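You operate a simulated robot arm through the tools that you are given. There is no shell and no other tool. Be economical: measure what you need, move in short steps, check, and stop when the job is done.

Carry out the task below with a simulated robot arm. There is one attempt and no reset: what you move stays moved.

TASK
Tip the last peppercorns into the mortar and pound them fine.
Fine: jar back with its lid on, pestle back in its pocket. Set down upright: pepper jar.

It is judged by the outcome, as a careful person would: the job done as asked, and still so three seconds after it is handed in. It fails if anything else is knocked over, pushed out of place, dropped, spilled or broken. A push-on lid holds only when it is set on centred and level and pressed home; a screw cap is set on level and turned clockwise until tight.

THE ROBOT
A 6-joint arm with a four-finger gripper on a trunk, on a base that drives. Base frame: it is fixed to the floor where the robot stands at the start and does not move with it; the origin is under the middle of the robot, x ahead of it, y to its left, z up; the surface under the hand at the start is at about z = 900. Lengths are in mm, angles in degrees, forces in N, time in s.
With the tool pointing down near the work surface it reaches from about 300 to 700 mm from the robot's upright axis, wherever it stands. Its first joint turns from -166.0 to 166.0 degrees. Places, roughly: pestle pocket [800, -100, 900]. Payload 3.43 kg.
The TCP is the grasp point between the finger pads, 30 mm short of the fingertips. In the tool frame z runs along the fingers and y along their closing line. Largest opening 120 mm; the body of the gripper starts 85 mm behind the TCP.
Orientation is that of the tool frame in the base frame, as [roll, pitch, yaw] about the fixed x, y, z axes, in that order (R = Rz(yaw) Ry(pitch) Rx(roll)). With the fingers straight down and closing along the base's y, the tool's x points along the base's -x, its y along +y and its z along -z.

THE INTERFACE
- The arm moves only by the tool jog_arm. Its argument "moves" is a list of rows, each a list of 7 numbers: the shift along the tool's x, y, z in mm, then the turn, a rotation vector about the tool's x, y, z in degrees, then the finger opening in mm, from 0 to 120. In form: [[x, y, z, rx, ry, rz, fingers], ...]. A call has 1 to 8 rows; each row shifts and turns the commanded pose from where the row before left it, along the tool's axes as they then stand. A row lasts 0.2 s, in which the tool goes at most 50 mm and 8.6 degrees; a call with a longer step from one row to the next is refused whole, and so is a gripper value outside its range. A pose out of reach is approached as far as the arm can. The call stops where the force on the tool passes 90 N (or 10 N more than at its start, if that is more) or the arm is blocked; 0.2 s more then pass. The fingers move at their own pace and stop on an object; they squeeze with about 26 N. The grip force told is the motor's: it shows also when the fingers shut on nothing. Time passes only in rows, and 0.2 s behind the last, so rows that do not move let the fingers close. The reply holds the time, the measured pose of the TCP, the force on the tool along the base axes, the opening and the grip force, in the units named above and with some noise, with the torque about the TCP (base axes, N m) and any sound that the robot's microphone picked up.
- Cameras (640 x 400 px; columns grow to the right, rows downward): "scene" is now at [37.3, 128.9, 1695.6]; the picture's right is [-0.11, -0.99, 0.00], its down [-0.78, 0.08, -0.62] and it looks along [0.61, -0.07, -0.79] (base axes); focal length 272 px, centre (320, 200). "wrist" rides on the gripper at [71, -17, -121] in the tool frame; the picture's right is [0.23, 0.97, 0.00], its down [-0.81, 0.19, -0.55] and it looks along [-0.54, 0.13, 0.83] (tool axes); focal length 275 px, centre (320, 200). There is no depth. A picture from a camera that has moved, and an enlarged one, comes with that camera's place and axes in the base frame and with its lens. The place of the scene camera against the robot may be out by one fixed shift of up to 25 mm in any direction.
- grab_frame(camera): a new picture of that camera. The clock stands still meanwhile.
- move_column(by): slides the trunk up (or, below 0, down) by that many mm; the arm and the scene camera ride with it, the base frame stays. It gives what a move gives, with no picture.
- roll_base(legs): drives the robot by 1 to 6 legs, each [ahead, left, turn to the left] in mm, mm and degrees, along the robot's own axes; the way and the turn of a leg run together, so that a leg with both is an arc; at most 1500 mm and 180 degrees a leg. The arm and the cameras ride along, it lands a little off, and it stops where it bumps. It gives what a move gives.
- turn_head(pan, tilt): turns the head with the scene camera to pan (to the left, within 120 degrees either way) and tilt (down, from -29 to 69), counted from straight ahead of the robot. It gives what a move gives.
- enlarge(camera, box): a new picture of the part [left, top, right, bottom] of that camera's present view, enlarged. The clock stands still meanwhile.
- sign_off(): hands the job in; it is judged then, once.

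Work in short steps. Places have to be worked out from the pictures, the camera data and where the tool is seen: move nearer, look again, correct. Check each grasp and each placing, and mend what went wrong. You have 120 turns and 90 pictures in all, those below and enlarged ones among them. Open the gripper and draw the arm clear of the work before you hand the job in, unless the task says otherwise; then end with one line.

The tools are called after "Request:" as name(argument=value, ...) on one line, values as JSON. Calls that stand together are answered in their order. jog_arm: Moves the arm, as the interface text tells. Its arguments: {"type":"object","properties":{"moves":{"type":"array"}},"required":["moves"]} The other tools are called the same way: move_column (by) slides the trunk up or down; roll_base (legs) drives the base; turn_head (pan, tilt) turns the head that bears the scene camera; grab_frame (camera) takes a picture; enlarge (camera, box) takes an enlarged picture of a part of a camera's view; sign_off () hands the job in.

At the start:

```text
time: 0.0
tcp_pos: [481.2, 44.3, 1278.5]
ee_rot: [-180.0, 0.0, 179.9]
force: [0.0, -0.1, 0.3]
moment: [0.0, -0.01, 0.0]
width: 120.1
finger_force: 0.1
trunk travel left (down, up): [-200.0, 240.0]
robot x, y, heading: [-0.8, -3.0, -0.1]
head pan, tilt: [-6.2, 51.8]
```

scene: 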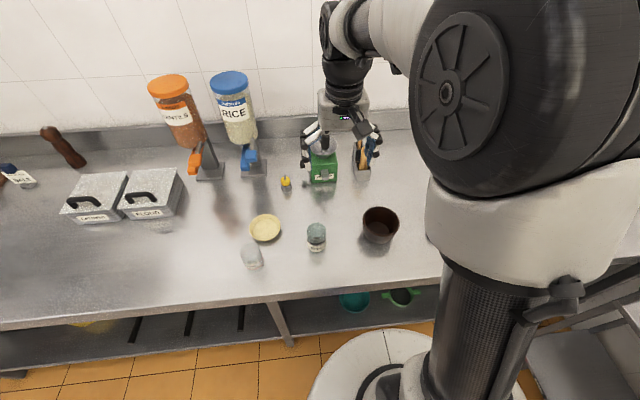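
wrist: 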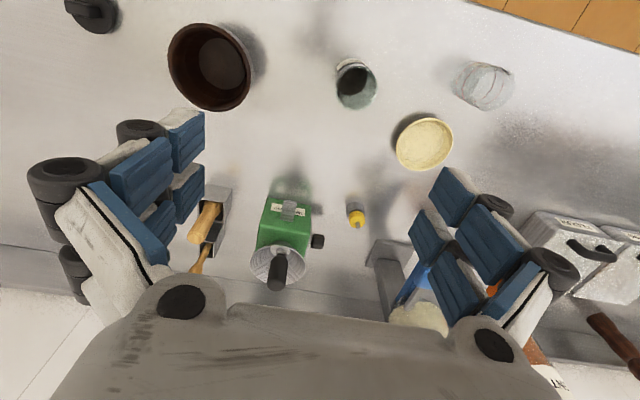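

I'll look closer at the objects on the counter first.

Request:
enlarge(camera="scene", box=[220, 110, 420, 280])

Request:
enlarge(camera="wrist", box=[160, 10, 540, 290])

```text
2.35 times, centred on (320, 195) of scene
camera zoom: at [37.3, 128.9, 1695.6], right [-0.11, -0.99, 0.0], down [-0.78, 0.08, -0.62], along [0.61, -0.07, -0.79], focal length 641 px, centre (320, 212)
```

zoom: 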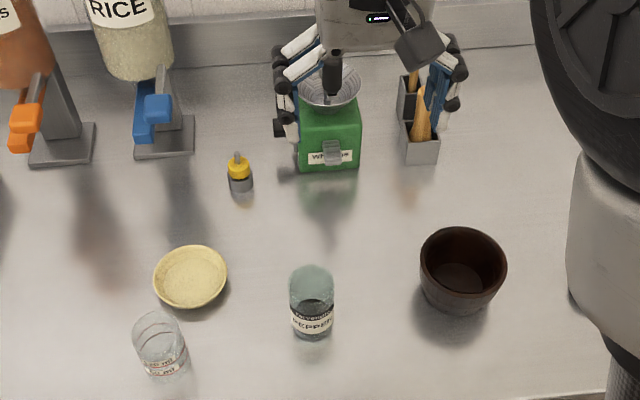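

```text
1.43 times, centred on (350, 150) of wrist
camera zoom: at [409.6, 28.2, 1400.0], right [-0.23, 0.97, 0.0], down [0.81, 0.19, 0.55], along [0.54, 0.13, -0.83], focal length 393 px, centre (277, 271)
```

zoom: 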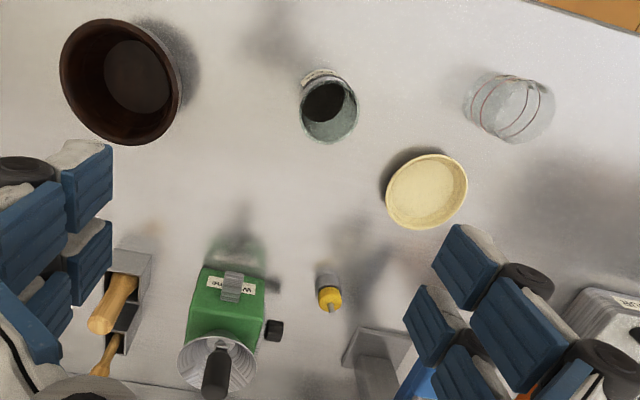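

Zooming more on the jar, dish and pocket to find the lid and pestle.

Request:
enlarge(camera="scene", box=[285, 210, 345, 260])

Request:
enlarge(camera="wrist", box=[320, 40, 470, 180])

Request:
enlarge(camera="scene", box=[0, 110, 220, 260])

```text
8.00 times, centred on (315, 235) of scene
camera zoom: at [37.3, 128.9, 1695.6], right [-0.11, -0.99, 0.0], down [-0.78, 0.08, -0.62], along [0.61, -0.07, -0.79], focal length 2180 px, centre (360, -80)
```

zoom: 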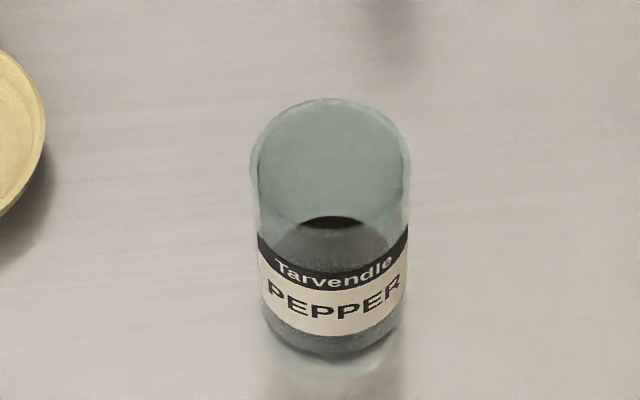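

```text
2.86 times, centred on (395, 110) of wrist
camera zoom: at [409.6, 28.2, 1400.0], right [-0.23, 0.97, 0.0], down [0.81, 0.19, 0.55], along [0.54, 0.13, -0.83], focal length 786 px, centre (106, 457)
```

zoom: 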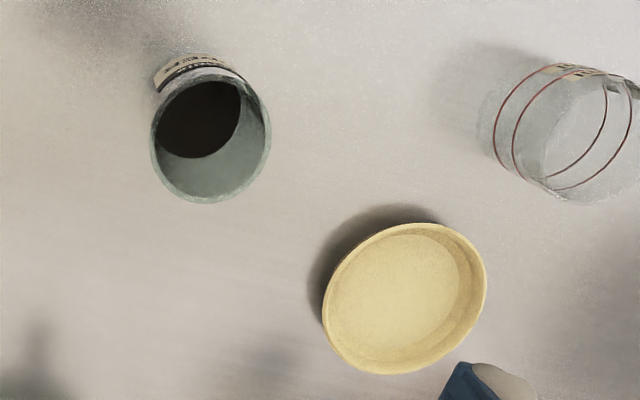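

```text
2.67 times, centred on (110, 185) of scene
camera zoom: at [37.3, 128.9, 1695.6], right [-0.11, -0.99, 0.0], down [-0.78, 0.08, -0.62], along [0.61, -0.07, -0.79], focal length 726 px, centre (880, 240)
```

zoom: 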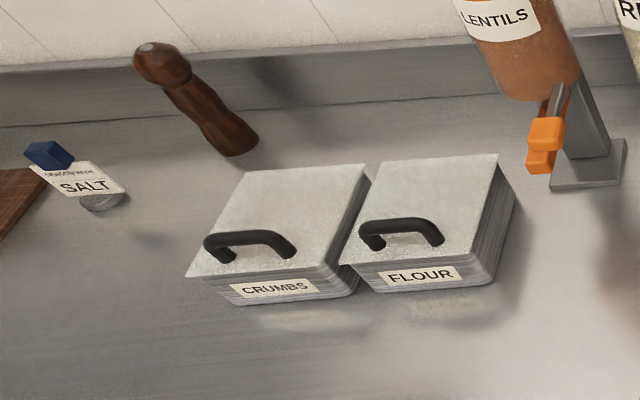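

The jar is open; a dark round thing lies to the right (about [484,-295]), maybe the lid. I'll shift the arm right to see it and the pocket.

Request:
jog_arm(moves=[[0, -45, 0, 0, 0, 0, 120], [0, -45, 0, 0, 0, 0, 120], [0, -45, 0, 0, 0, 0, 120], [0, -45, 0, 0, 0, 0, 120], [0, -40, 0, 0, 0, 0, 120]])

Request:
grab_frame(camera="wrist")

Request:
grab_frame(camera="scene")

```text
time: 1.2
tcp_pos: [480.1, -175.9, 1280.7]
ee_rot: [179.9, 0.1, -180.0]
force: [-0.3, 0.2, -0.5]
moment: [0.04, 0.01, 0.03]
width: 120.1
finger_force: 0.0
trunk travel left (down, up): [-200.0, 240.0]
robot x, y, heading: [0.2, -2.7, -0.1]
head pan, tilt: [-6.2, 51.8]
```

```text
82 pictures are left
camera wrist: at [409.3, -193.6, 1402.2], right [-0.23, 0.97, 0.0], down [0.81, 0.19, 0.55], along [0.54, 0.13, -0.83], focal length 275 px, centre (320, 200)
```

wrist: 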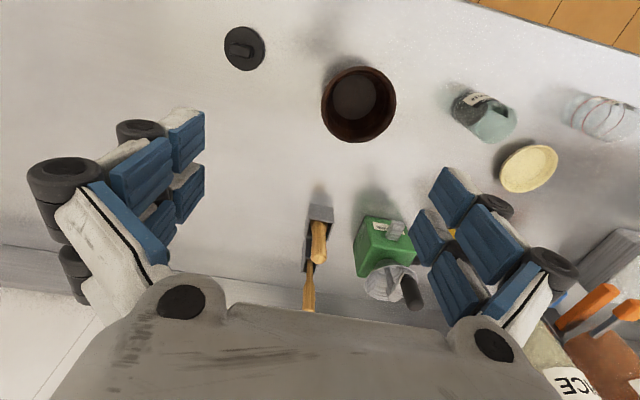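

```text
81 pictures are left
camera scene: at [37.3, 127.6, 1695.8], right [-0.11, -0.99, 0.0], down [-0.78, 0.09, -0.62], along [0.61, -0.07, -0.79], focal length 272 px, centre (320, 200)
```

scene: 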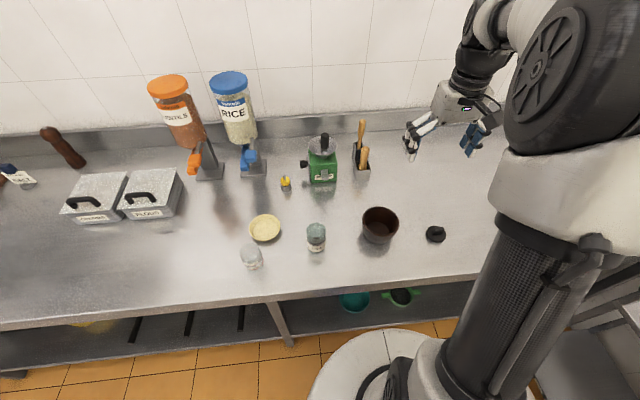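

Now the lid and pocket are in clear view; zooming on them in both pictures.

Request:
enlarge(camera="scene", box=[290, 105, 470, 255])

Request:
enlarge(camera="scene", box=[330, 110, 390, 180])

Request:
enlarge(camera="wrist", box=[200, 10, 440, 150])

Request:
enlarge(camera="wrist", box=[260, 190, 440, 315])

```text
2.67 times, centred on (380, 180) of scene
camera zoom: at [37.3, 127.6, 1695.8], right [-0.11, -0.99, 0.0], down [-0.78, 0.09, -0.62], along [0.61, -0.07, -0.79], focal length 726 px, centre (160, 253)
```

zoom: 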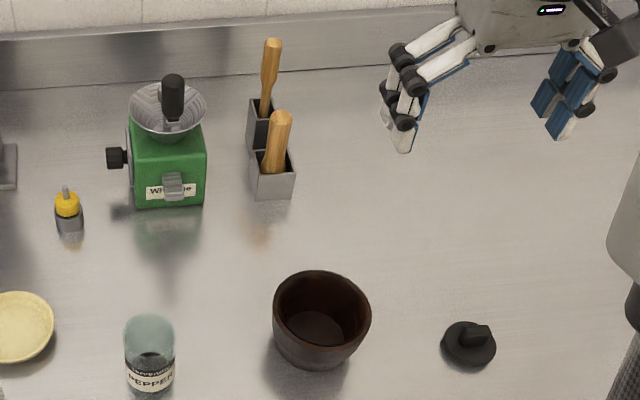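

```text
5.71 times, centred on (360, 145) of scene
camera zoom: at [37.3, 127.6, 1695.8], right [-0.11, -0.99, 0.0], down [-0.78, 0.09, -0.62], along [0.61, -0.07, -0.79], focal length 1557 px, centre (91, 514)
```

zoom: 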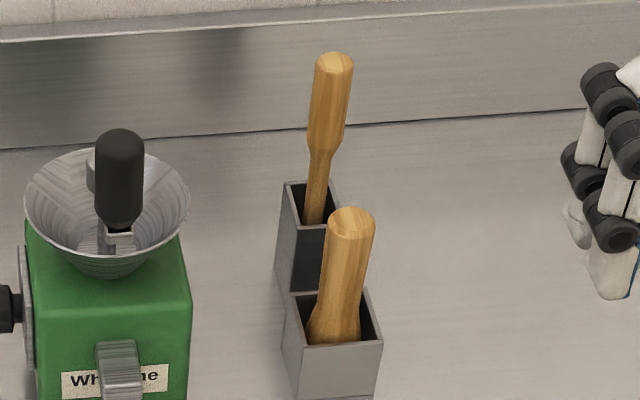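

```text
2.67 times, centred on (320, 80) of wrist
camera zoom: at [409.3, -193.6, 1402.2], right [-0.23, 0.97, 0.0], down [0.81, 0.19, 0.55], along [0.54, 0.13, -0.83], focal length 734 px, centre (320, 520)
```

zoom: 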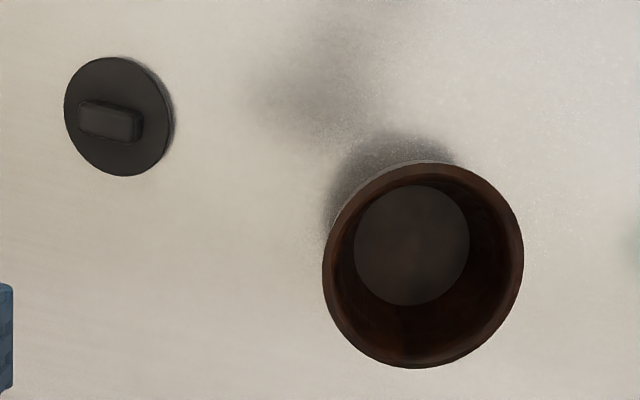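

```text
3.20 times, centred on (350, 252) of wrist
camera zoom: at [409.3, -193.6, 1402.2], right [-0.23, 0.97, 0.0], down [0.81, 0.19, 0.55], along [0.54, 0.13, -0.83], focal length 881 px, centre (224, 32)
```

zoom: 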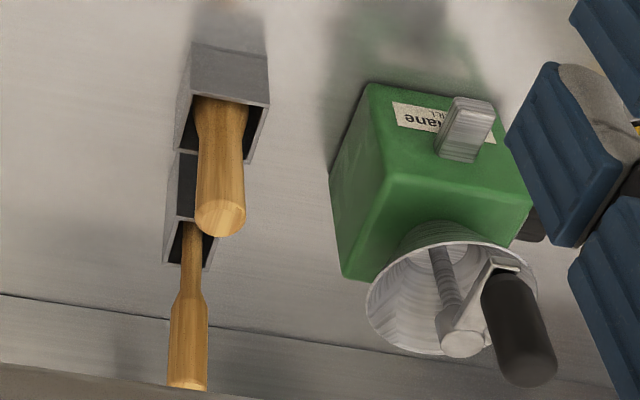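

The front pocket item (about [775,-108]) looks like the pestle, the black disc with a bar at [478,-298] is the lid, the mortar is at about [504,-111] and the jar at about [481,100]. I'll flip the hand 180° about its axis so the camera sits on top for a side grasp of the jar and the pour becomes the un-flip.

Request:
jog_arm(moves=[[0, 0, 0, 0, 0, 8.571, 120], [0, 0, 0, 0, 0, 8.571, 120], [0, 0, 0, 0, 0, 8.571, 120], [0, 0, 0, 0, 0, 8.571, 120], [0, 0, 0, 0, 0, 8.571, 120], [0, 0, 0, 0, 0, 8.571, 120], [0, 0, 0, 0, 0, 8.571, 120], [0, 0, 0, 0, 0, 8.571, 120]])

Request:
jog_arm(moves=[[0, 0, 0, 0, 0, 8.571, 120], [0, 0, 0, 0, 0, 8.571, 120], [0, 0, 0, 0, 0, 8.571, 120], [0, 0, 0, 0, 0, 8.571, 120], [0, 0, 0, 0, 0, 8.571, 120], [0, 0, 0, 0, 0, 8.571, 120], [0, 0, 0, 0, 0, 8.571, 120], [0, 0, 0, 0, 0, 8.571, 120]])

Request:
jog_arm(moves=[[0, 0, 0, 0, 0, 8.571, 120], [0, 0, 0, 0, 0, 8.571, 120], [0, 0, 0, 0, 0, 8.571, 120], [0, 0, 0, 0, 0, 8.571, 120], [0, 0, 0, 0, 0, 8.571, 120]])

Request:
grab_frame(camera="wrist")

```text
time: 3.0
tcp_pos: [480.7, -174.8, 1278.7]
ee_rot: [-180.0, 0.0, 111.2]
force: [0.8, 0.0, 0.1]
moment: [0.0, -0.01, 0.01]
width: 120.0
finger_force: 0.1
trunk travel left (down, up): [-200.0, 240.0]
robot x, y, heading: [0.4, -3.2, -0.3]
head pan, tilt: [-6.2, 51.8]
```

```text
time: 4.8
tcp_pos: [480.7, -175.2, 1278.7]
ee_rot: [180.0, 0.0, 42.8]
force: [0.0, 0.0, -0.5]
moment: [0.01, 0.0, 0.04]
width: 120.1
finger_force: 0.1
trunk travel left (down, up): [-200.0, 240.0]
robot x, y, heading: [0.4, -0.5, -0.1]
head pan, tilt: [-6.2, 51.8]
```

```text
time: 6.0
tcp_pos: [480.6, -175.0, 1278.7]
ee_rot: [180.0, 0.0, -0.1]
force: [-0.5, -1.3, -0.3]
moment: [-0.01, -0.02, 0.01]
width: 119.7
finger_force: 0.0
trunk travel left (down, up): [-200.0, 240.0]
robot x, y, heading: [-2.3, 0.3, -0.0]
head pan, tilt: [-6.2, 51.8]
```

```text
76 pictures are left
camera wrist: at [551.7, -158.4, 1399.6], right [0.23, -0.97, 0.0], down [-0.81, -0.19, 0.55], along [-0.54, -0.13, -0.83], focal length 275 px, centre (320, 200)
```

wrist: 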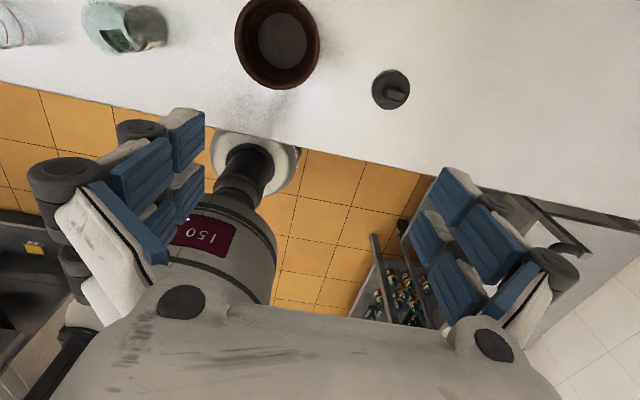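

The flip worked; two-view mortar estimate is [508,-108], rim z≈958. Now I pitch the tool toward +x (30° below level) while moving left to the jar's lane, still high up.

Request:
jog_arm(moves=[[0, -39.3, 0, 0, 8.57, 0, 120], [0, -39.3, 0, 0, 8.57, 0, 120], [0, -39.3, 0, 0, 8.57, 0, 120], [0, -39.3, 0, 0, 8.57, 0, 120], [0, -39.3, 0, 0, 8.57, 0, 120], [0, -39.3, 0, 0, 8.57, 0, 120], [0, -39.3, 0, 0, 8.57, 0, 120]])

Request:
grab_frame(camera="wrist")

Request:
grab_frame(camera="scene")

```text
time: 7.6
tcp_pos: [481.2, 82.4, 1276.8]
ee_rot: [179.9, -60.0, 0.0]
force: [0.2, -0.3, -0.7]
moment: [0.02, 0.03, -0.01]
width: 119.8
finger_force: 0.0
out of reach, approached as far as the arm can: row 5
trunk travel left (down, up): [-200.0, 240.0]
robot x, y, heading: [-1.0, -0.8, -0.0]
head pan, tilt: [-6.2, 51.8]
```

```text
75 pictures are left
camera wrist: at [412.6, 99.8, 1399.1], right [0.12, -0.97, 0.2], down [-0.88, -0.19, -0.43], along [0.45, -0.13, -0.88], focal length 275 px, centre (320, 200)
```

wrist: 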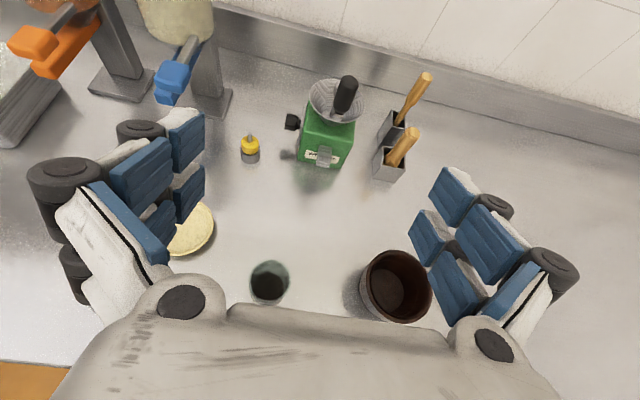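

```text
74 pictures are left
camera scene: at [38.5, 129.1, 1695.6], right [-0.11, -0.99, 0.0], down [-0.78, 0.08, -0.62], along [0.61, -0.07, -0.79], focal length 272 px, centre (320, 200)
```

scene: 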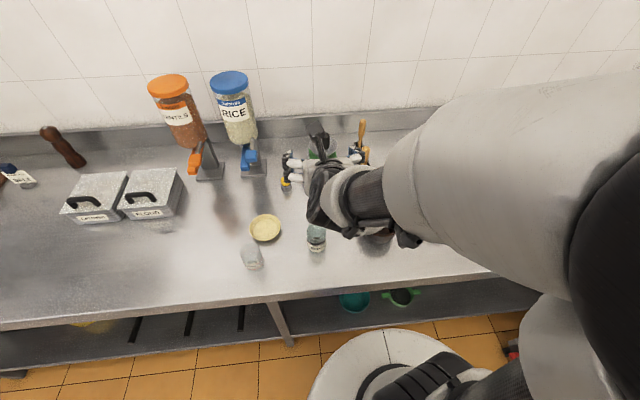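

This is near the arm's inner limit, so I'll back the base up 180 mm to give room for the side grasp.

Request:
roll_base(legs=[[-180, 0, 0]])

```text
time: 9.1
tcp_pos: [297.7, 82.6, 1278.1]
ee_rot: [-179.9, -60.0, -0.1]
force: [-2.0, -0.2, 0.4]
moment: [0.01, 0.01, -0.02]
width: 119.7
finger_force: 0.1
trunk travel left (down, up): [-200.0, 240.0]
robot x, y, heading: [-179.5, -2.6, 0.3]
head pan, tilt: [-6.2, 51.8]
```

Base backed 180 mm cleanly. Lowering the hand in front of the jar's lane, then looking.

Request:
jog_arm(moves=[[-32.5, -4.3, 18.7, 0, 0, 0, 120], [-32.5, -4.3, 18.7, 0, 0, 0, 120], [-32.5, -4.3, 18.7, 0, 0, 0, 120], [-32.5, -4.3, 18.7, 0, 0, 0, 120]])

Request:
grab_frame(camera="wrist")

Request:
grab_frame(camera="scene")

```text
time: 10.1
tcp_pos: [316.5, 117.7, 1154.8]
ee_rot: [178.3, -59.5, 1.2]
force: [1.5, 0.1, -1.5]
moment: [0.0, -0.01, -0.03]
width: 119.8
finger_force: 0.1
out of reach, approached as far as the arm can: row 1, 2, 3, 4
trunk travel left (down, up): [-200.0, 240.0]
robot x, y, heading: [-181.8, 0.4, 0.2]
head pan, tilt: [-6.2, 51.8]
```

```text
73 pictures are left
camera wrist: at [250.0, 136.8, 1278.7], right [0.11, -0.97, 0.21], down [-0.89, -0.19, -0.41], along [0.44, -0.14, -0.88], focal length 275 px, centre (320, 200)
```

wrist: 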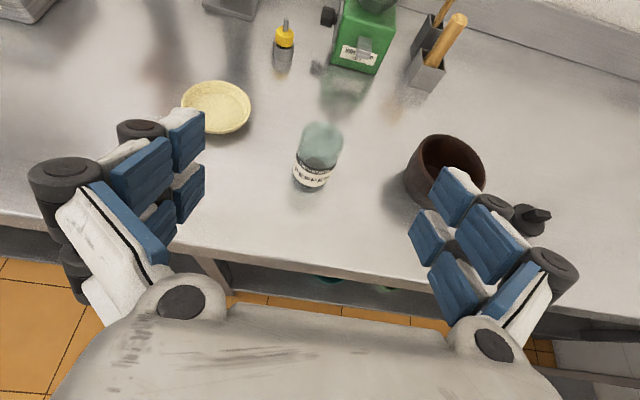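

```text
72 pictures are left
camera scene: at [-142.0, 130.1, 1695.4], right [-0.11, -0.99, 0.0], down [-0.78, 0.08, -0.62], along [0.61, -0.07, -0.79], focal length 272 px, centre (320, 200)
```

scene: 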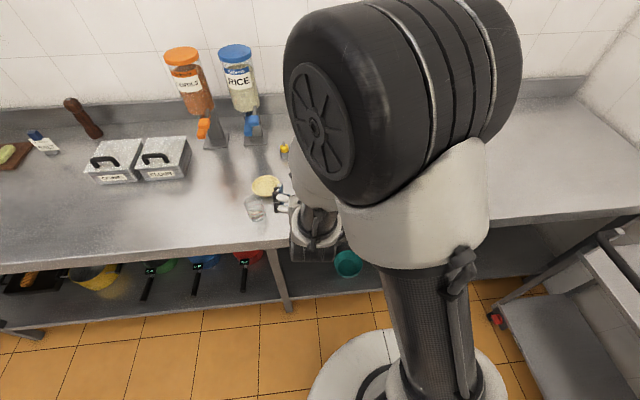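

Still folded too tight at this near distance; moving forward over the counter first, then down.

Request:
jog_arm(moves=[[20, 9, 34, 0, 0, 0, 120], [20, 9, 34, 0, 0, 0, 120], [0, 0, 0, 0, 0, 0, 120]])

```text
time: 10.9
tcp_pos: [393.7, 97.8, 1159.7]
ee_rot: [179.9, -60.0, 0.1]
force: [-0.1, 0.1, 0.9]
moment: [0.02, 0.0, 0.04]
width: 120.0
finger_force: 0.0
trunk travel left (down, up): [-200.0, 240.0]
robot x, y, heading: [-180.8, 0.9, -0.0]
head pan, tilt: [-6.2, 51.8]
```

Reached. A fresh look to refine the jar's place and height.

Request:
enlarge(camera="wrist", box=[210, 140, 430, 310])

```text
2.35 times, centred on (320, 225) of wrist
camera zoom: at [325.0, 114.5, 1281.5], right [0.12, -0.97, 0.2], down [-0.88, -0.19, -0.43], along [0.45, -0.13, -0.88], focal length 648 px, centre (320, 141)
```

zoom: 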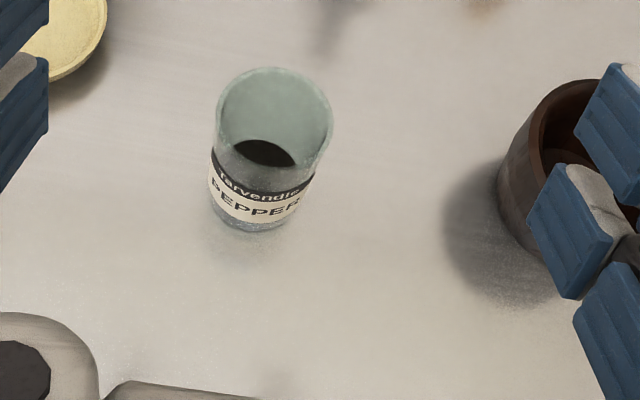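

Jar located at [482,97], rim z≈988, diameter 60. Descending to the pre-grasp 100 mm back along the tool axis.

Request:
jog_arm(moves=[[-36.6, 0.2, 21.6, 0, 0, 0, 120], [-36.6, 0.2, 21.6, 0, 0, 0, 120], [-36.6, 0.2, 21.6, 0, 0, 0, 120], [-36.6, 0.2, 21.6, 0, 0, 0, 120], [0, 0, 0, 0, 0, 0, 120]])

Request:
grab_frame(camera="wrist")

```text
time: 12.1
tcp_pos: [440.2, 136.7, 1031.4]
ee_rot: [176.7, -59.4, 2.3]
force: [-0.7, -1.1, -0.6]
moment: [0.03, 0.0, -0.01]
width: 120.4
finger_force: 0.1
out of reach, approached as far as the arm can: row 1, 2, 3, 4
trunk travel left (down, up): [-200.0, 240.0]
robot x, y, heading: [-184.4, 3.9, 0.1]
head pan, tilt: [-6.2, 51.8]
```

```text
70 pictures are left
camera wrist: at [373.0, 158.9, 1154.5], right [0.11, -0.97, 0.23], down [-0.89, -0.2, -0.41], along [0.44, -0.16, -0.88], focal length 275 px, centre (320, 200)
```

wrist: 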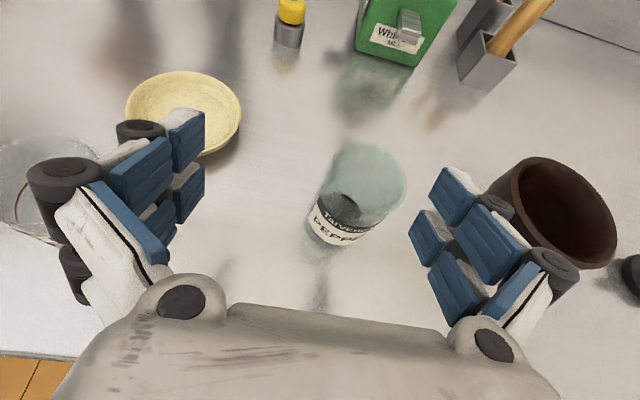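

The wrist bends too far when low and near; a lower trunk should flatten the forearm. I raise the hand back by 200 mm, then lower the trunk by 200.

Request:
jog_arm(moves=[[30, 7.8, -28, 0, 0, 0, 120], [30, 7.8, -28, 0, 0, 0, 120], [30, 7.8, -28, 0, 0, 0, 120], [30, 7.8, -28, 0, 0, 0, 120], [30, 7.8, -28, 0, 0, 0, 120]])

```text
time: 13.3
tcp_pos: [393.7, 102.9, 1234.4]
ee_rot: [179.9, -60.0, 0.1]
force: [-1.3, -0.1, -0.3]
moment: [0.01, 0.01, 0.01]
width: 120.0
finger_force: 0.0
out of reach, approached as far as the arm can: row 1
trunk travel left (down, up): [-200.0, 240.0]
robot x, y, heading: [-178.8, -0.8, -0.1]
head pan, tilt: [-6.2, 51.8]
```

Hand is at z 1234; lowering the trunk 200 leaves it at ≈1034, clear above the jar (988) and 88 mm back from it.

Request:
move_column(by=-200)

Request:
grab_frame(camera="wrist")

```text
time: 15.5
tcp_pos: [395.9, 103.7, 1033.3]
ee_rot: [180.0, -60.0, 0.0]
force: [-0.4, -0.1, 0.6]
moment: [-0.01, -0.01, 0.0]
width: 120.0
finger_force: 0.3
trunk travel left (down, up): [0.0, 440.0]
robot x, y, heading: [-183.7, -1.2, -0.1]
head pan, tilt: [-6.2, 51.8]
```

```text
69 pictures are left
camera wrist: at [326.6, 120.5, 1156.9], right [0.12, -0.97, 0.2], down [-0.88, -0.19, -0.43], along [0.45, -0.13, -0.88], focal length 275 px, centre (320, 200)
```

wrist: 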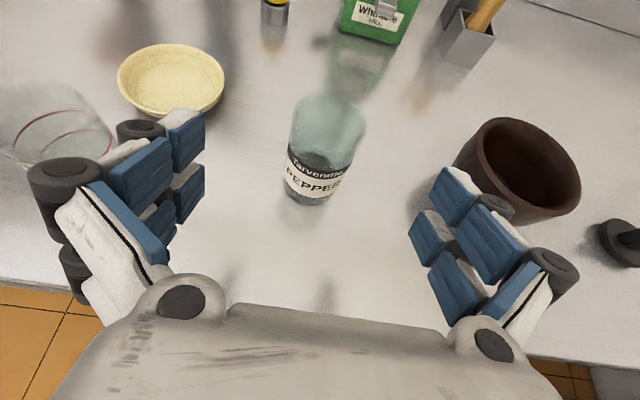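

Reachable now. I go onto the approach line and most of the way in, fingers straddling the jar.

Request:
jog_arm(moves=[[-18.8, 4.3, 5, 0, 0, 0, 120], [-18.8, 4.3, 5, 0, 0, 0, 120], [0, 0, 37, 0, 0, 0, 120], [0, 0, 37, 0, 0, 0, 120], [0, 0, 0, 0, 0, 0, 120]])

Request:
grab_frame(camera="wrist")

```text
time: 16.7
tcp_pos: [450.4, 94.4, 960.3]
ee_rot: [179.9, -60.0, 0.1]
force: [0.2, 0.2, 1.1]
moment: [0.02, -0.03, 0.02]
width: 119.8
finger_force: 0.0
trunk travel left (down, up): [0.0, 440.0]
robot x, y, heading: [-180.9, -2.2, 0.1]
head pan, tilt: [-6.2, 51.8]
```

```text
68 pictures are left
camera wrist: at [381.7, 110.9, 1084.4], right [0.12, -0.97, 0.2], down [-0.88, -0.19, -0.43], along [0.45, -0.13, -0.88], focal length 275 px, centre (320, 200)
```

wrist: 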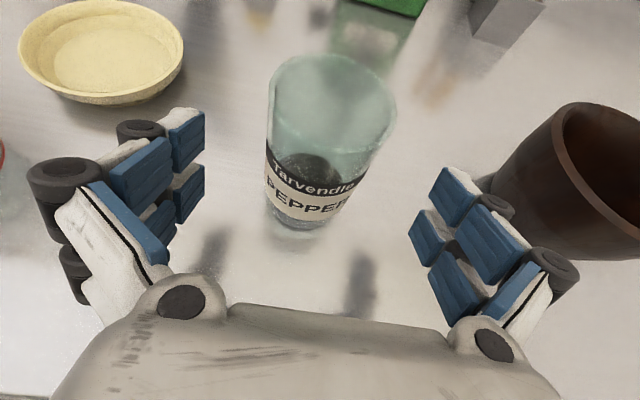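

Jar centred between the fingers at about [485,97]. Final advance of 39 mm and close.

Request:
jog_arm(moves=[[0, -1.6, 39, 0, 0, 0, 120], [0, 0, 0, 0, 0, 0, 50], [0, 0, 0, 0, 0, 0, 50], [0, 0, 0, 0, 0, 0, 50], [0, 0, 0, 0, 0, 0, 50], [0, 0, 0, 0, 0, 0, 50]])

Request:
grab_frame(camera="wrist")

```text
time: 18.1
tcp_pos: [485.6, 96.3, 940.7]
ee_rot: [179.9, -60.0, -0.1]
force: [-0.6, 0.2, 0.0]
moment: [0.07, -0.01, -0.01]
width: 58.4
finger_force: 25.7
trunk travel left (down, up): [0.0, 440.0]
robot x, y, heading: [-182.8, 2.5, 0.0]
head pan, tilt: [-6.2, 51.8]
```

```text
67 pictures are left
camera wrist: at [416.8, 112.1, 1063.2], right [0.12, -0.97, 0.2], down [-0.88, -0.19, -0.43], along [0.45, -0.13, -0.88], focal length 275 px, centre (320, 200)
```

wrist: 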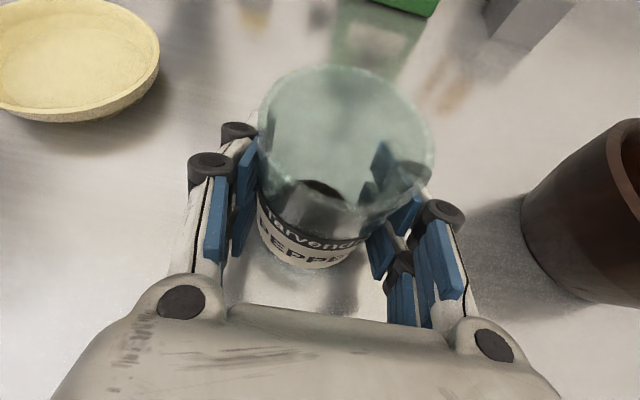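

Gripped at 58.4 mm. Lifting straight up 160 mm.

Request:
jog_arm(moves=[[17.3, 0, -10, 0, 0, 0, 50], [34.6, 0, -20, 0, 0, 0, 50], [34.6, 0, -20, 0, 0, 0, 50], [34.6, 0, -20, 0, 0, 0, 50], [17.3, 0, -10, 0, 0, 0, 50]])

Request:
grab_frame(camera="wrist")

```text
time: 19.3
tcp_pos: [482.1, 97.2, 1099.7]
ee_rot: [-180.0, -60.1, 0.1]
force: [-0.5, 0.0, -2.9]
moment: [-0.01, 0.01, 0.01]
width: 58.2
finger_force: 25.8
trunk travel left (down, up): [0.0, 440.0]
robot x, y, heading: [-180.4, -1.5, -0.2]
head pan, tilt: [-6.2, 51.8]
```

```text
66 pictures are left
camera wrist: at [413.3, 114.7, 1223.0], right [0.12, -0.97, 0.2], down [-0.88, -0.19, -0.43], along [0.45, -0.13, -0.88], focal length 275 px, centre (320, 200)
```

wrist: 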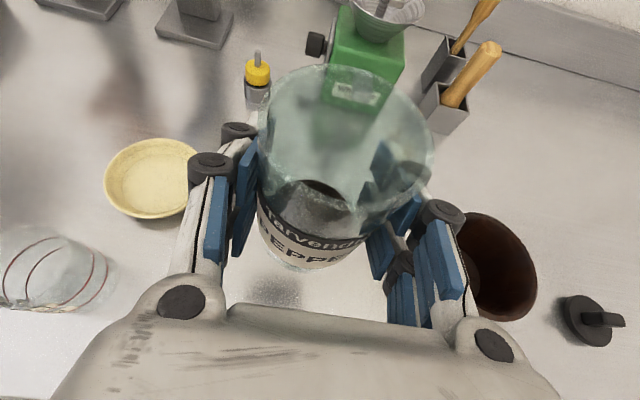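

Jar is held. Now carrying it right and levelling the tool (jar leaning back 30°), staying high.

Request:
jog_arm(moves=[[0, 41.8, 0, 0, 5, 0, 50], [0, 41.8, 0, 0, 5, 0, 50], [0, 41.8, 0, 0, 5, 0, 50], [0, 41.8, 0, 0, 5, 0, 50], [0, 41.8, 0, 0, 5, 0, 50], [0, 41.8, 0, 0, 5, 0, 50], [0, 0, 28, 0, 0, 0, 50], [0, 0, 28, 0, 0, 0, 50]])

Request:
grab_frame(camera="wrist")

Request:
grab_frame(camera="scene")

```text
time: 21.1
tcp_pos: [553.0, -23.7, 1132.4]
ee_rot: [101.2, -85.7, 74.2]
force: [-0.3, -0.5, -2.1]
moment: [0.03, -0.02, 0.0]
width: 58.1
finger_force: 26.1
out of reach, approached as far as the arm can: row 2, 3, 4, 5, 6
trunk travel left (down, up): [0.0, 440.0]
robot x, y, heading: [-181.8, 0.1, -0.5]
head pan, tilt: [-6.2, 51.8]
```

```text
65 pictures are left
camera wrist: at [435.0, 7.3, 1204.7], right [-0.07, -0.95, 0.3], down [-0.58, -0.2, -0.79], along [0.81, -0.23, -0.54], focal length 275 px, centre (320, 200)
```

wrist: 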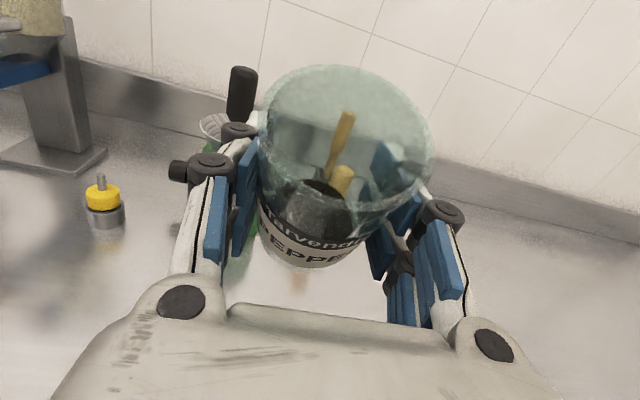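

```text
64 pictures are left
camera scene: at [-143.7, 128.8, 1495.6], right [-0.11, -0.99, 0.0], down [-0.78, 0.08, -0.62], along [0.61, -0.07, -0.79], focal length 272 px, centre (320, 200)
```

scene: 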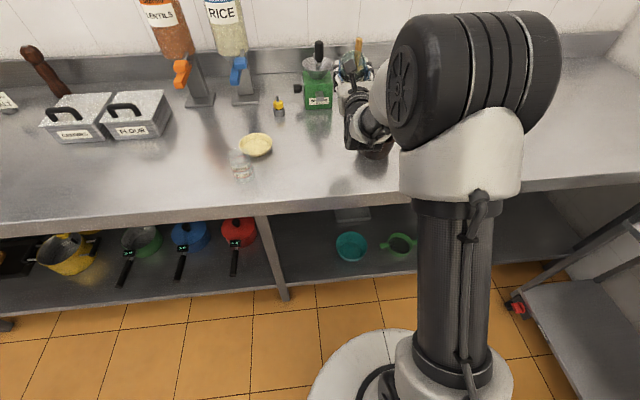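

The arm is folded too tight for a level tool; I'll back the base up another 150 mm (hand stays high, jar held).

Request:
roll_base(legs=[[-150, 0, 0]])

Request:
jog_arm(moves=[[0, 0, 0, 0, 0, 0, 50]])

```text
time: 22.5
tcp_pos: [402.7, -26.0, 1133.7]
ee_rot: [100.4, -85.8, 74.9]
force: [-0.9, 1.1, -1.7]
moment: [-0.02, 0.01, 0.03]
width: 58.2
finger_force: 26.5
trunk travel left (down, up): [0.0, 440.0]
robot x, y, heading: [-328.7, 1.3, -0.2]
head pan, tilt: [-6.2, 51.8]
```

```text
time: 22.9
tcp_pos: [404.6, -24.7, 1131.4]
ee_rot: [101.6, -85.7, 73.7]
force: [-0.8, 0.5, -3.0]
moment: [-0.01, -0.02, 0.03]
width: 58.0
finger_force: 26.1
trunk travel left (down, up): [0.0, 440.0]
robot x, y, heading: [-328.2, -1.8, -0.2]
head pan, tilt: [-6.2, 51.8]
```

Advancing toward the mortar (target TCP ≈ [539,-154,1110]) in the level pose.

Request:
jog_arm(moves=[[0, 20, 40, 0, 0, 0, 50], [0, 30, 30, 0, 0, 0, 50], [0, 30, 30, 0, 0, 0, 50], [0, 30, 30, 0, 0, 0, 50]])

```text
time: 23.9
tcp_pos: [536.6, -84.5, 1142.2]
ee_rot: [101.1, -85.0, 72.2]
force: [0.4, -0.7, -1.9]
moment: [0.01, 0.0, -0.03]
width: 58.3
finger_force: 25.8
out of reach, approached as far as the arm can: row 1, 2, 3, 4
trunk travel left (down, up): [0.0, 440.0]
robot x, y, heading: [-330.4, 0.5, -0.4]
head pan, tilt: [-6.2, 51.8]
```

Still limited in this attitude. I'll dip the tool 20° to find which attitude is reachable here.

Request:
jog_arm(moves=[[0, 0, 0, 0, -7, 0, 50], [0, 0, 0, 0, -7, 0, 50], [0, 0, 0, 0, -7, 0, 50]])

Request:
grab_frame(camera="scene")

```text
time: 24.7
tcp_pos: [535.7, -79.9, 1143.6]
ee_rot: [169.1, -69.3, 6.6]
force: [0.1, 0.0, -1.5]
moment: [0.03, -0.05, 0.01]
width: 58.1
finger_force: 26.7
out of reach, approached as far as the arm can: row 1
trunk travel left (down, up): [0.0, 440.0]
robot x, y, heading: [-330.6, -1.0, 0.0]
head pan, tilt: [-6.2, 51.8]
```

```text
63 pictures are left
camera scene: at [-291.8, 128.4, 1495.7], right [-0.11, -0.99, 0.0], down [-0.78, 0.09, -0.62], along [0.61, -0.07, -0.79], focal length 272 px, centre (320, 200)
```

scene: 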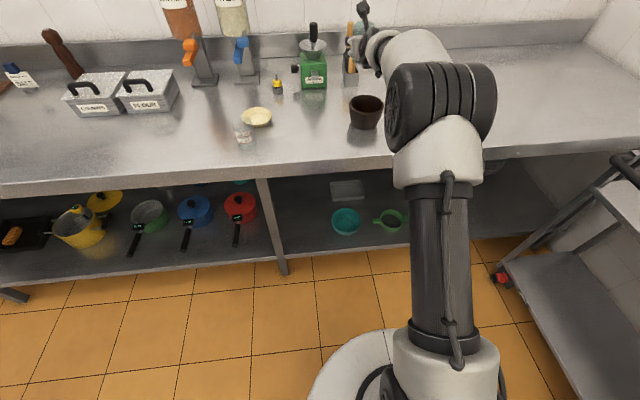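

With the tool 20° below level it's reachable. I'll use that attitude: correct the small yaw/roll drift and move beside the mortar ([533,-154,1100]).

Request:
jog_arm(moves=[[0, 0, 0, 4.7, 0.3, 2.4, 50], [-14, 25, 4, 0, 0, 0, 50], [-14, 25, 4, 0, 0, 0, 50], [-14, 25, 4, 0, 0, 0, 50]])

```text
time: 25.7
tcp_pos: [532.2, -152.5, 1100.6]
ee_rot: [179.5, -68.4, -0.8]
force: [0.1, -1.0, -2.9]
moment: [0.03, 0.01, 0.03]
width: 58.3
finger_force: 25.7
trunk travel left (down, up): [0.0, 440.0]
robot x, y, heading: [-328.6, 1.6, 0.2]
head pan, tilt: [-6.2, 51.8]
```

In reach and exact. Rolling 60° (jar tilt ~55°, not pouring yet), still high.

Request:
jog_arm(moves=[[0, 0, 0, 0, 0, -8.57, 50], [0, 0, 0, 0, 0, -8.57, 50], [0, 0, 0, 0, 0, -8.57, 50], [0, 0, 0, 0, 0, -8.57, 50], [0, 0, 0, 0, 0, -8.57, 50], [0, 0, 0, 0, 0, -8.57, 50], [0, 0, 0, 0, 0, -8.57, 50]])

Request:
grab_frame(camera="wrist")

Request:
grab_frame(camera="scene")

```text
time: 27.3
tcp_pos: [531.2, -152.4, 1102.5]
ee_rot: [114.5, -27.4, 76.8]
force: [0.2, 0.0, -2.6]
moment: [0.0, 0.01, -0.01]
width: 58.5
finger_force: 26.3
trunk travel left (down, up): [0.0, 440.0]
robot x, y, heading: [-334.7, 1.1, 0.1]
head pan, tilt: [-6.2, 51.8]
```

```text
62 pictures are left
camera wrist: at [428.6, -79.9, 1166.1], right [0.35, -0.29, 0.89], down [-0.62, -0.79, -0.01], along [0.7, -0.55, -0.45], focal length 275 px, centre (320, 200)
```

wrist: 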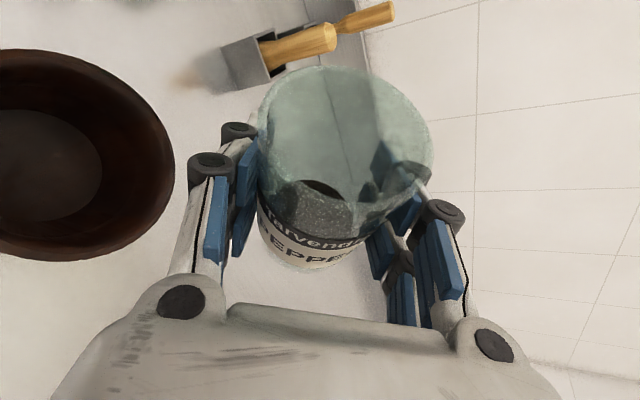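

```text
61 pictures are left
camera scene: at [-291.7, 128.9, 1495.6], right [-0.11, -0.99, 0.0], down [-0.78, 0.09, -0.62], along [0.61, -0.07, -0.79], focal length 272 px, centre (320, 200)
```

scene: 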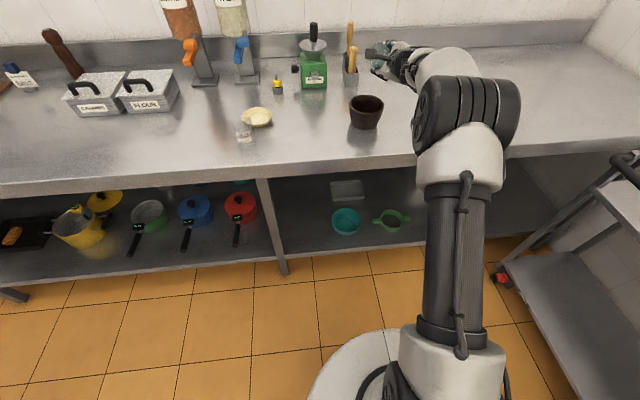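

Good: roll works. Lowering 55 mm and rolling another 30° to start the pour over the mortar.

Request:
jog_arm(moves=[[-12.8, -22.1, 10.1, 0, 0, 0, 50], [-12.8, -22.1, 10.1, 0, 0, 0, 50], [0, 0, 0, 0, 0, -6, 50], [0, 0, 0, 0, 0, -6, 50], [0, 0, 0, 0, 0, -6, 50], [0, 0, 0, 0, 0, -6, 50], [0, 0, 0, 0, 0, -6, 50]])

Request:
grab_frame(camera="wrist")

Request:
enlarge(camera="scene", box=[300, 20, 460, 140])

```text
time: 28.9
tcp_pos: [532.4, -153.4, 1047.5]
ee_rot: [111.7, 0.3, 88.7]
force: [-0.8, -0.1, -2.4]
moment: [0.03, -0.02, -0.02]
width: 58.1
finger_force: 25.9
trunk travel left (down, up): [0.0, 440.0]
robot x, y, heading: [-328.8, -0.3, -0.2]
head pan, tilt: [-6.2, 51.8]
```

```text
60 pictures are left
camera wrist: at [414.1, -78.3, 1076.1], right [0.36, 0.23, 0.9], down [-0.46, -0.8, 0.39], along [0.81, -0.56, -0.19], focal length 275 px, centre (320, 200)
```

wrist: 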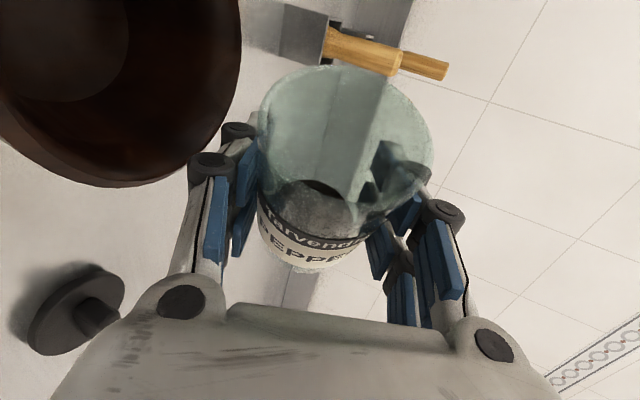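

```text
3.33 times, centred on (380, 80) of scene
camera zoom: at [-291.7, 128.9, 1495.6], right [-0.11, -0.99, 0.0], down [-0.78, 0.09, -0.62], along [0.61, -0.07, -0.79], focal length 908 px, centre (120, 600)
```

zoom: 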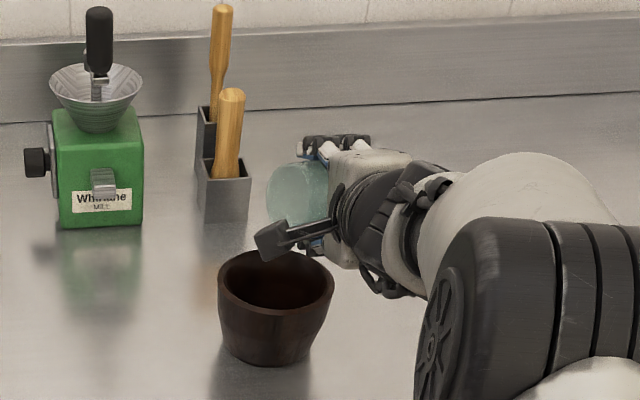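

Mouth is above the mortar. Rolling on to 120° while shifting left to keep the lip centred.

Request:
jog_arm(moves=[[3.5, 0.5, 0, 0, 0, -6, 50], [3.5, 0.5, 0, 0, 0, -6, 50], [3.5, 0.8, 0, 0, 0, -6, 50], [3.5, 1.2, 0, 0, 0, -6, 50], [3.5, 1.5, 0, 0, 0, -6, 50]])

Request:
grab_frame(camera="wrist")

Request:
enlarge(camera="scene", box=[320, 40, 440, 140])

```text
time: 30.1
tcp_pos: [532.1, -134.6, 1045.3]
ee_rot: [114.7, 27.9, 101.0]
force: [0.2, -0.1, -2.7]
moment: [0.01, -0.01, 0.02]
width: 58.3
finger_force: 25.6
trunk travel left (down, up): [0.0, 440.0]
robot x, y, heading: [-328.5, -1.5, -0.3]
head pan, tilt: [-6.2, 51.8]
```

```text
58 pictures are left
camera wrist: at [402.3, -77.5, 1044.3], right [0.28, 0.68, 0.67], down [-0.32, -0.6, 0.74], along [0.91, -0.42, 0.05], focal length 275 px, centre (320, 200)
```

wrist: 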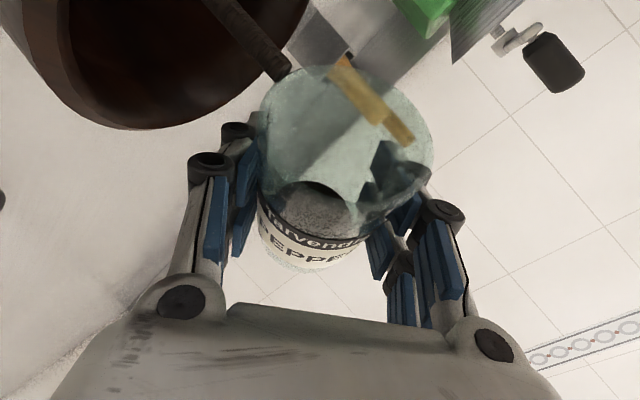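

```text
4.00 times, centred on (380, 90) of scene
camera zoom: at [-291.7, 129.0, 1495.6], right [-0.11, -0.99, 0.0], down [-0.78, 0.09, -0.62], along [0.61, -0.07, -0.79], focal length 1090 px, centre (80, 640)
```

zoom: 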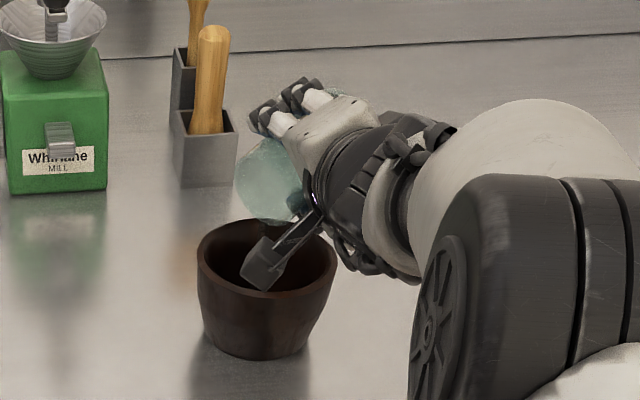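

A stream leaves the lip into the mortar. Continuing the roll to 150°.

Request:
jog_arm(moves=[[1.5, 1.5, 0, 0, 0, -6, 50], [2, 2, 0, 0, 0, -6, 50], [2, 2.5, 0, 0, 0, -6, 50], [2, 3, 0, 0, 0, -6, 50], [2, 3, 0, 0, 0, -6, 50], [0, 0, 0, 0, 0, 0, 50]])

Request:
grab_frame(camera="wrist")

Request:
enlarge(camera="scene", box=[320, 40, 440, 140])

```text
time: 31.5
tcp_pos: [534.9, -118.0, 1048.5]
ee_rot: [128.8, 53.9, 121.6]
force: [0.2, -0.1, -1.9]
moment: [0.0, 0.0, 0.0]
width: 58.3
finger_force: 26.4
trunk travel left (down, up): [0.0, 440.0]
robot x, y, heading: [-330.2, 1.7, -0.0]
head pan, tilt: [-6.2, 51.8]
```

```text
56 pictures are left
camera wrist: at [395.6, -94.5, 1028.5], right [0.13, 0.96, 0.26], down [-0.22, -0.23, 0.95], along [0.97, -0.18, 0.19], focal length 275 px, centre (320, 200)
```

wrist: 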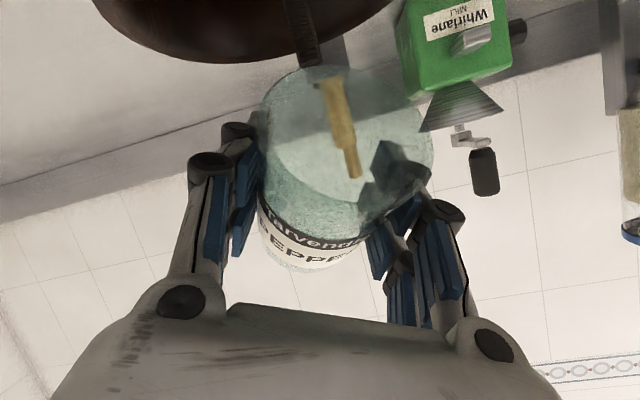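

```text
4.00 times, centred on (380, 90) of scene
camera zoom: at [-291.7, 128.9, 1495.6], right [-0.11, -0.99, 0.0], down [-0.78, 0.09, -0.62], along [0.61, -0.07, -0.79], focal length 1090 px, centre (80, 640)
```

zoom: 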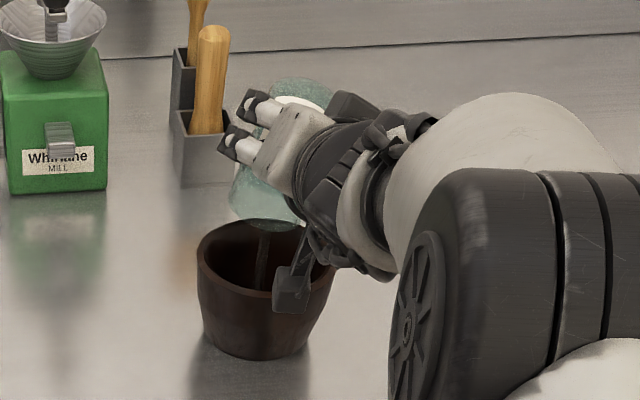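

The stream falls well inside and the jar looks empty. Rolling 20° more and holding to drain it.

Request:
jog_arm(moves=[[0.7, 2.4, 0, 0, 0, -6, 50], [0.7, 2.4, 0, 0, 0, -6, 50], [0.7, 2.4, 0, 0, 0, -6, 50], [0, 0, 0, 0, 0, 0, 50], [0, 0, 0, 0, 0, 0, 50], [0, 0, 0, 0, 0, 0, 50], [0, 0, 0, 0, 0, 0, 50]])

Request:
grab_frame(camera="wrist")

Request:
enlarge(camera="scene", box=[320, 40, 440, 140])

```text
time: 33.1
tcp_pos: [535.2, -111.4, 1050.5]
ee_rot: [152.9, 65.5, 149.2]
force: [-0.3, 0.0, -2.3]
moment: [-0.02, -0.01, 0.02]
width: 58.2
finger_force: 25.9
trunk travel left (down, up): [0.0, 440.0]
robot x, y, heading: [-328.1, 0.7, 0.3]
head pan, tilt: [-6.2, 51.8]
```

```text
54 pictures are left
camera wrist: at [394.7, -110.1, 1026.8], right [0.01, 1.0, -0.03], down [-0.21, 0.03, 0.98], along [0.98, -0.01, 0.21], focal length 275 px, centre (320, 200)
```

wrist: 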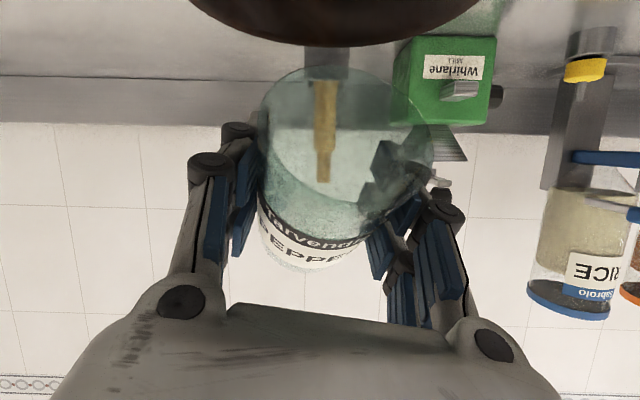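

```text
4.00 times, centred on (380, 90) of scene
camera zoom: at [-291.7, 128.9, 1495.6], right [-0.11, -0.99, 0.0], down [-0.78, 0.09, -0.62], along [0.61, -0.07, -0.79], focal length 1090 px, centre (80, 640)
```

zoom: 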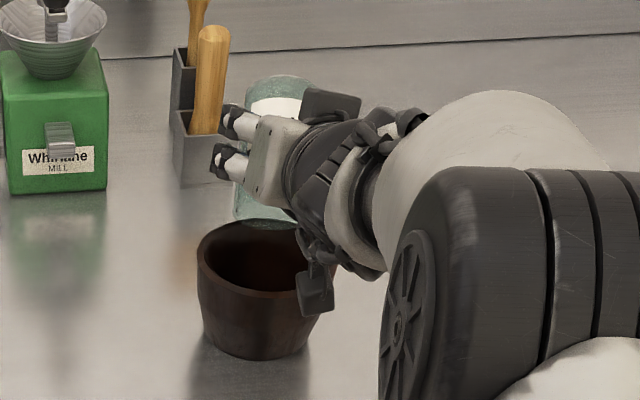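

Jar is empty. Raising 60 mm and un-rolling.

Request:
jog_arm(moves=[[-27.3, 5.8, -11, 0, 0, 0, 50], [-27.3, 5.8, -11, 0, 0, 0, 50], [0, 0, 0, 0, 0, 8.4, 50], [0, 0, 0, 0, 0, 8.4, 50], [0, 0, 0, 0, 0, 8.4, 50], [0, 0, 0, 0, 0, 8.4, 50], [0, 0, 0, 0, 0, 8.4, 50], [0, 0, 0, 0, 0, 8.4, 50]])

Request:
jog_arm(moves=[[0, 0, 0, 0, 0, 8.4, 50], [0, 0, 0, 0, 0, 8.4, 50], [0, 0, 0, 0, 0, 8.4, 50], [0, 0, 0, 0, 0, 8.4, 50], [0, 0, 0, 0, 0, 8.4, 50], [0, 0, 0, 0, 0, 8.4, 50], [0, 0, 0, 0, 0, 8.4, 50], [0, 0, 0, 0, 0, 8.4, 50]])

Request:
jog_arm(moves=[[0, 0, 0, 0, 0, 8.4, 50], [0, 0, 0, 0, 0, 8.4, 50], [0, 0, 0, 0, 0, 8.4, 50], [0, 0, 0, 0, 0, 8.4, 50], [0, 0, 0, 0, 0, 8.4, 50], [0, 0, 0, 0, 0, 8.4, 50]])

Request:
grab_frame(camera="wrist")

```text
time: 34.9
tcp_pos: [532.8, -111.4, 1109.2]
ee_rot: [114.1, 25.5, 99.7]
force: [0.4, -0.8, -1.7]
moment: [-0.01, 0.01, -0.01]
width: 58.4
finger_force: 26.0
trunk travel left (down, up): [0.0, 440.0]
robot x, y, heading: [-329.8, 2.3, 0.2]
head pan, tilt: [-6.2, 51.8]
```

```text
time: 36.7
tcp_pos: [531.1, -111.5, 1110.1]
ee_rot: [117.2, -36.2, 71.7]
force: [-0.2, -0.5, -1.7]
moment: [0.02, -0.03, 0.0]
width: 58.1
finger_force: 26.2
trunk travel left (down, up): [0.0, 440.0]
robot x, y, heading: [-332.5, -0.5, -0.2]
head pan, tilt: [-6.2, 51.8]
```

```text
time: 38.1
tcp_pos: [533.1, -111.0, 1111.6]
ee_rot: [179.7, -68.5, -1.0]
force: [0.4, 0.6, -2.2]
moment: [-0.01, -0.01, 0.03]
width: 58.2
finger_force: 25.6
trunk travel left (down, up): [0.0, 440.0]
robot x, y, heading: [-332.0, 1.4, 0.2]
head pan, tilt: [-6.2, 51.8]
```

```text
52 pictures are left
camera wrist: at [448.1, -93.0, 1221.4], right [0.06, -0.97, 0.22], down [-0.82, -0.17, -0.55], along [0.57, -0.14, -0.81], focal length 275 px, centre (320, 200)
```

wrist: 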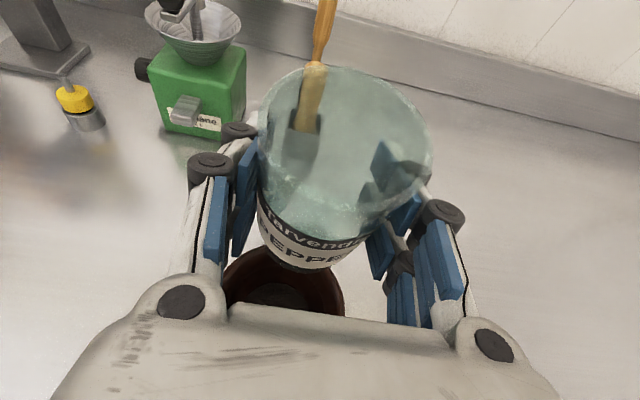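

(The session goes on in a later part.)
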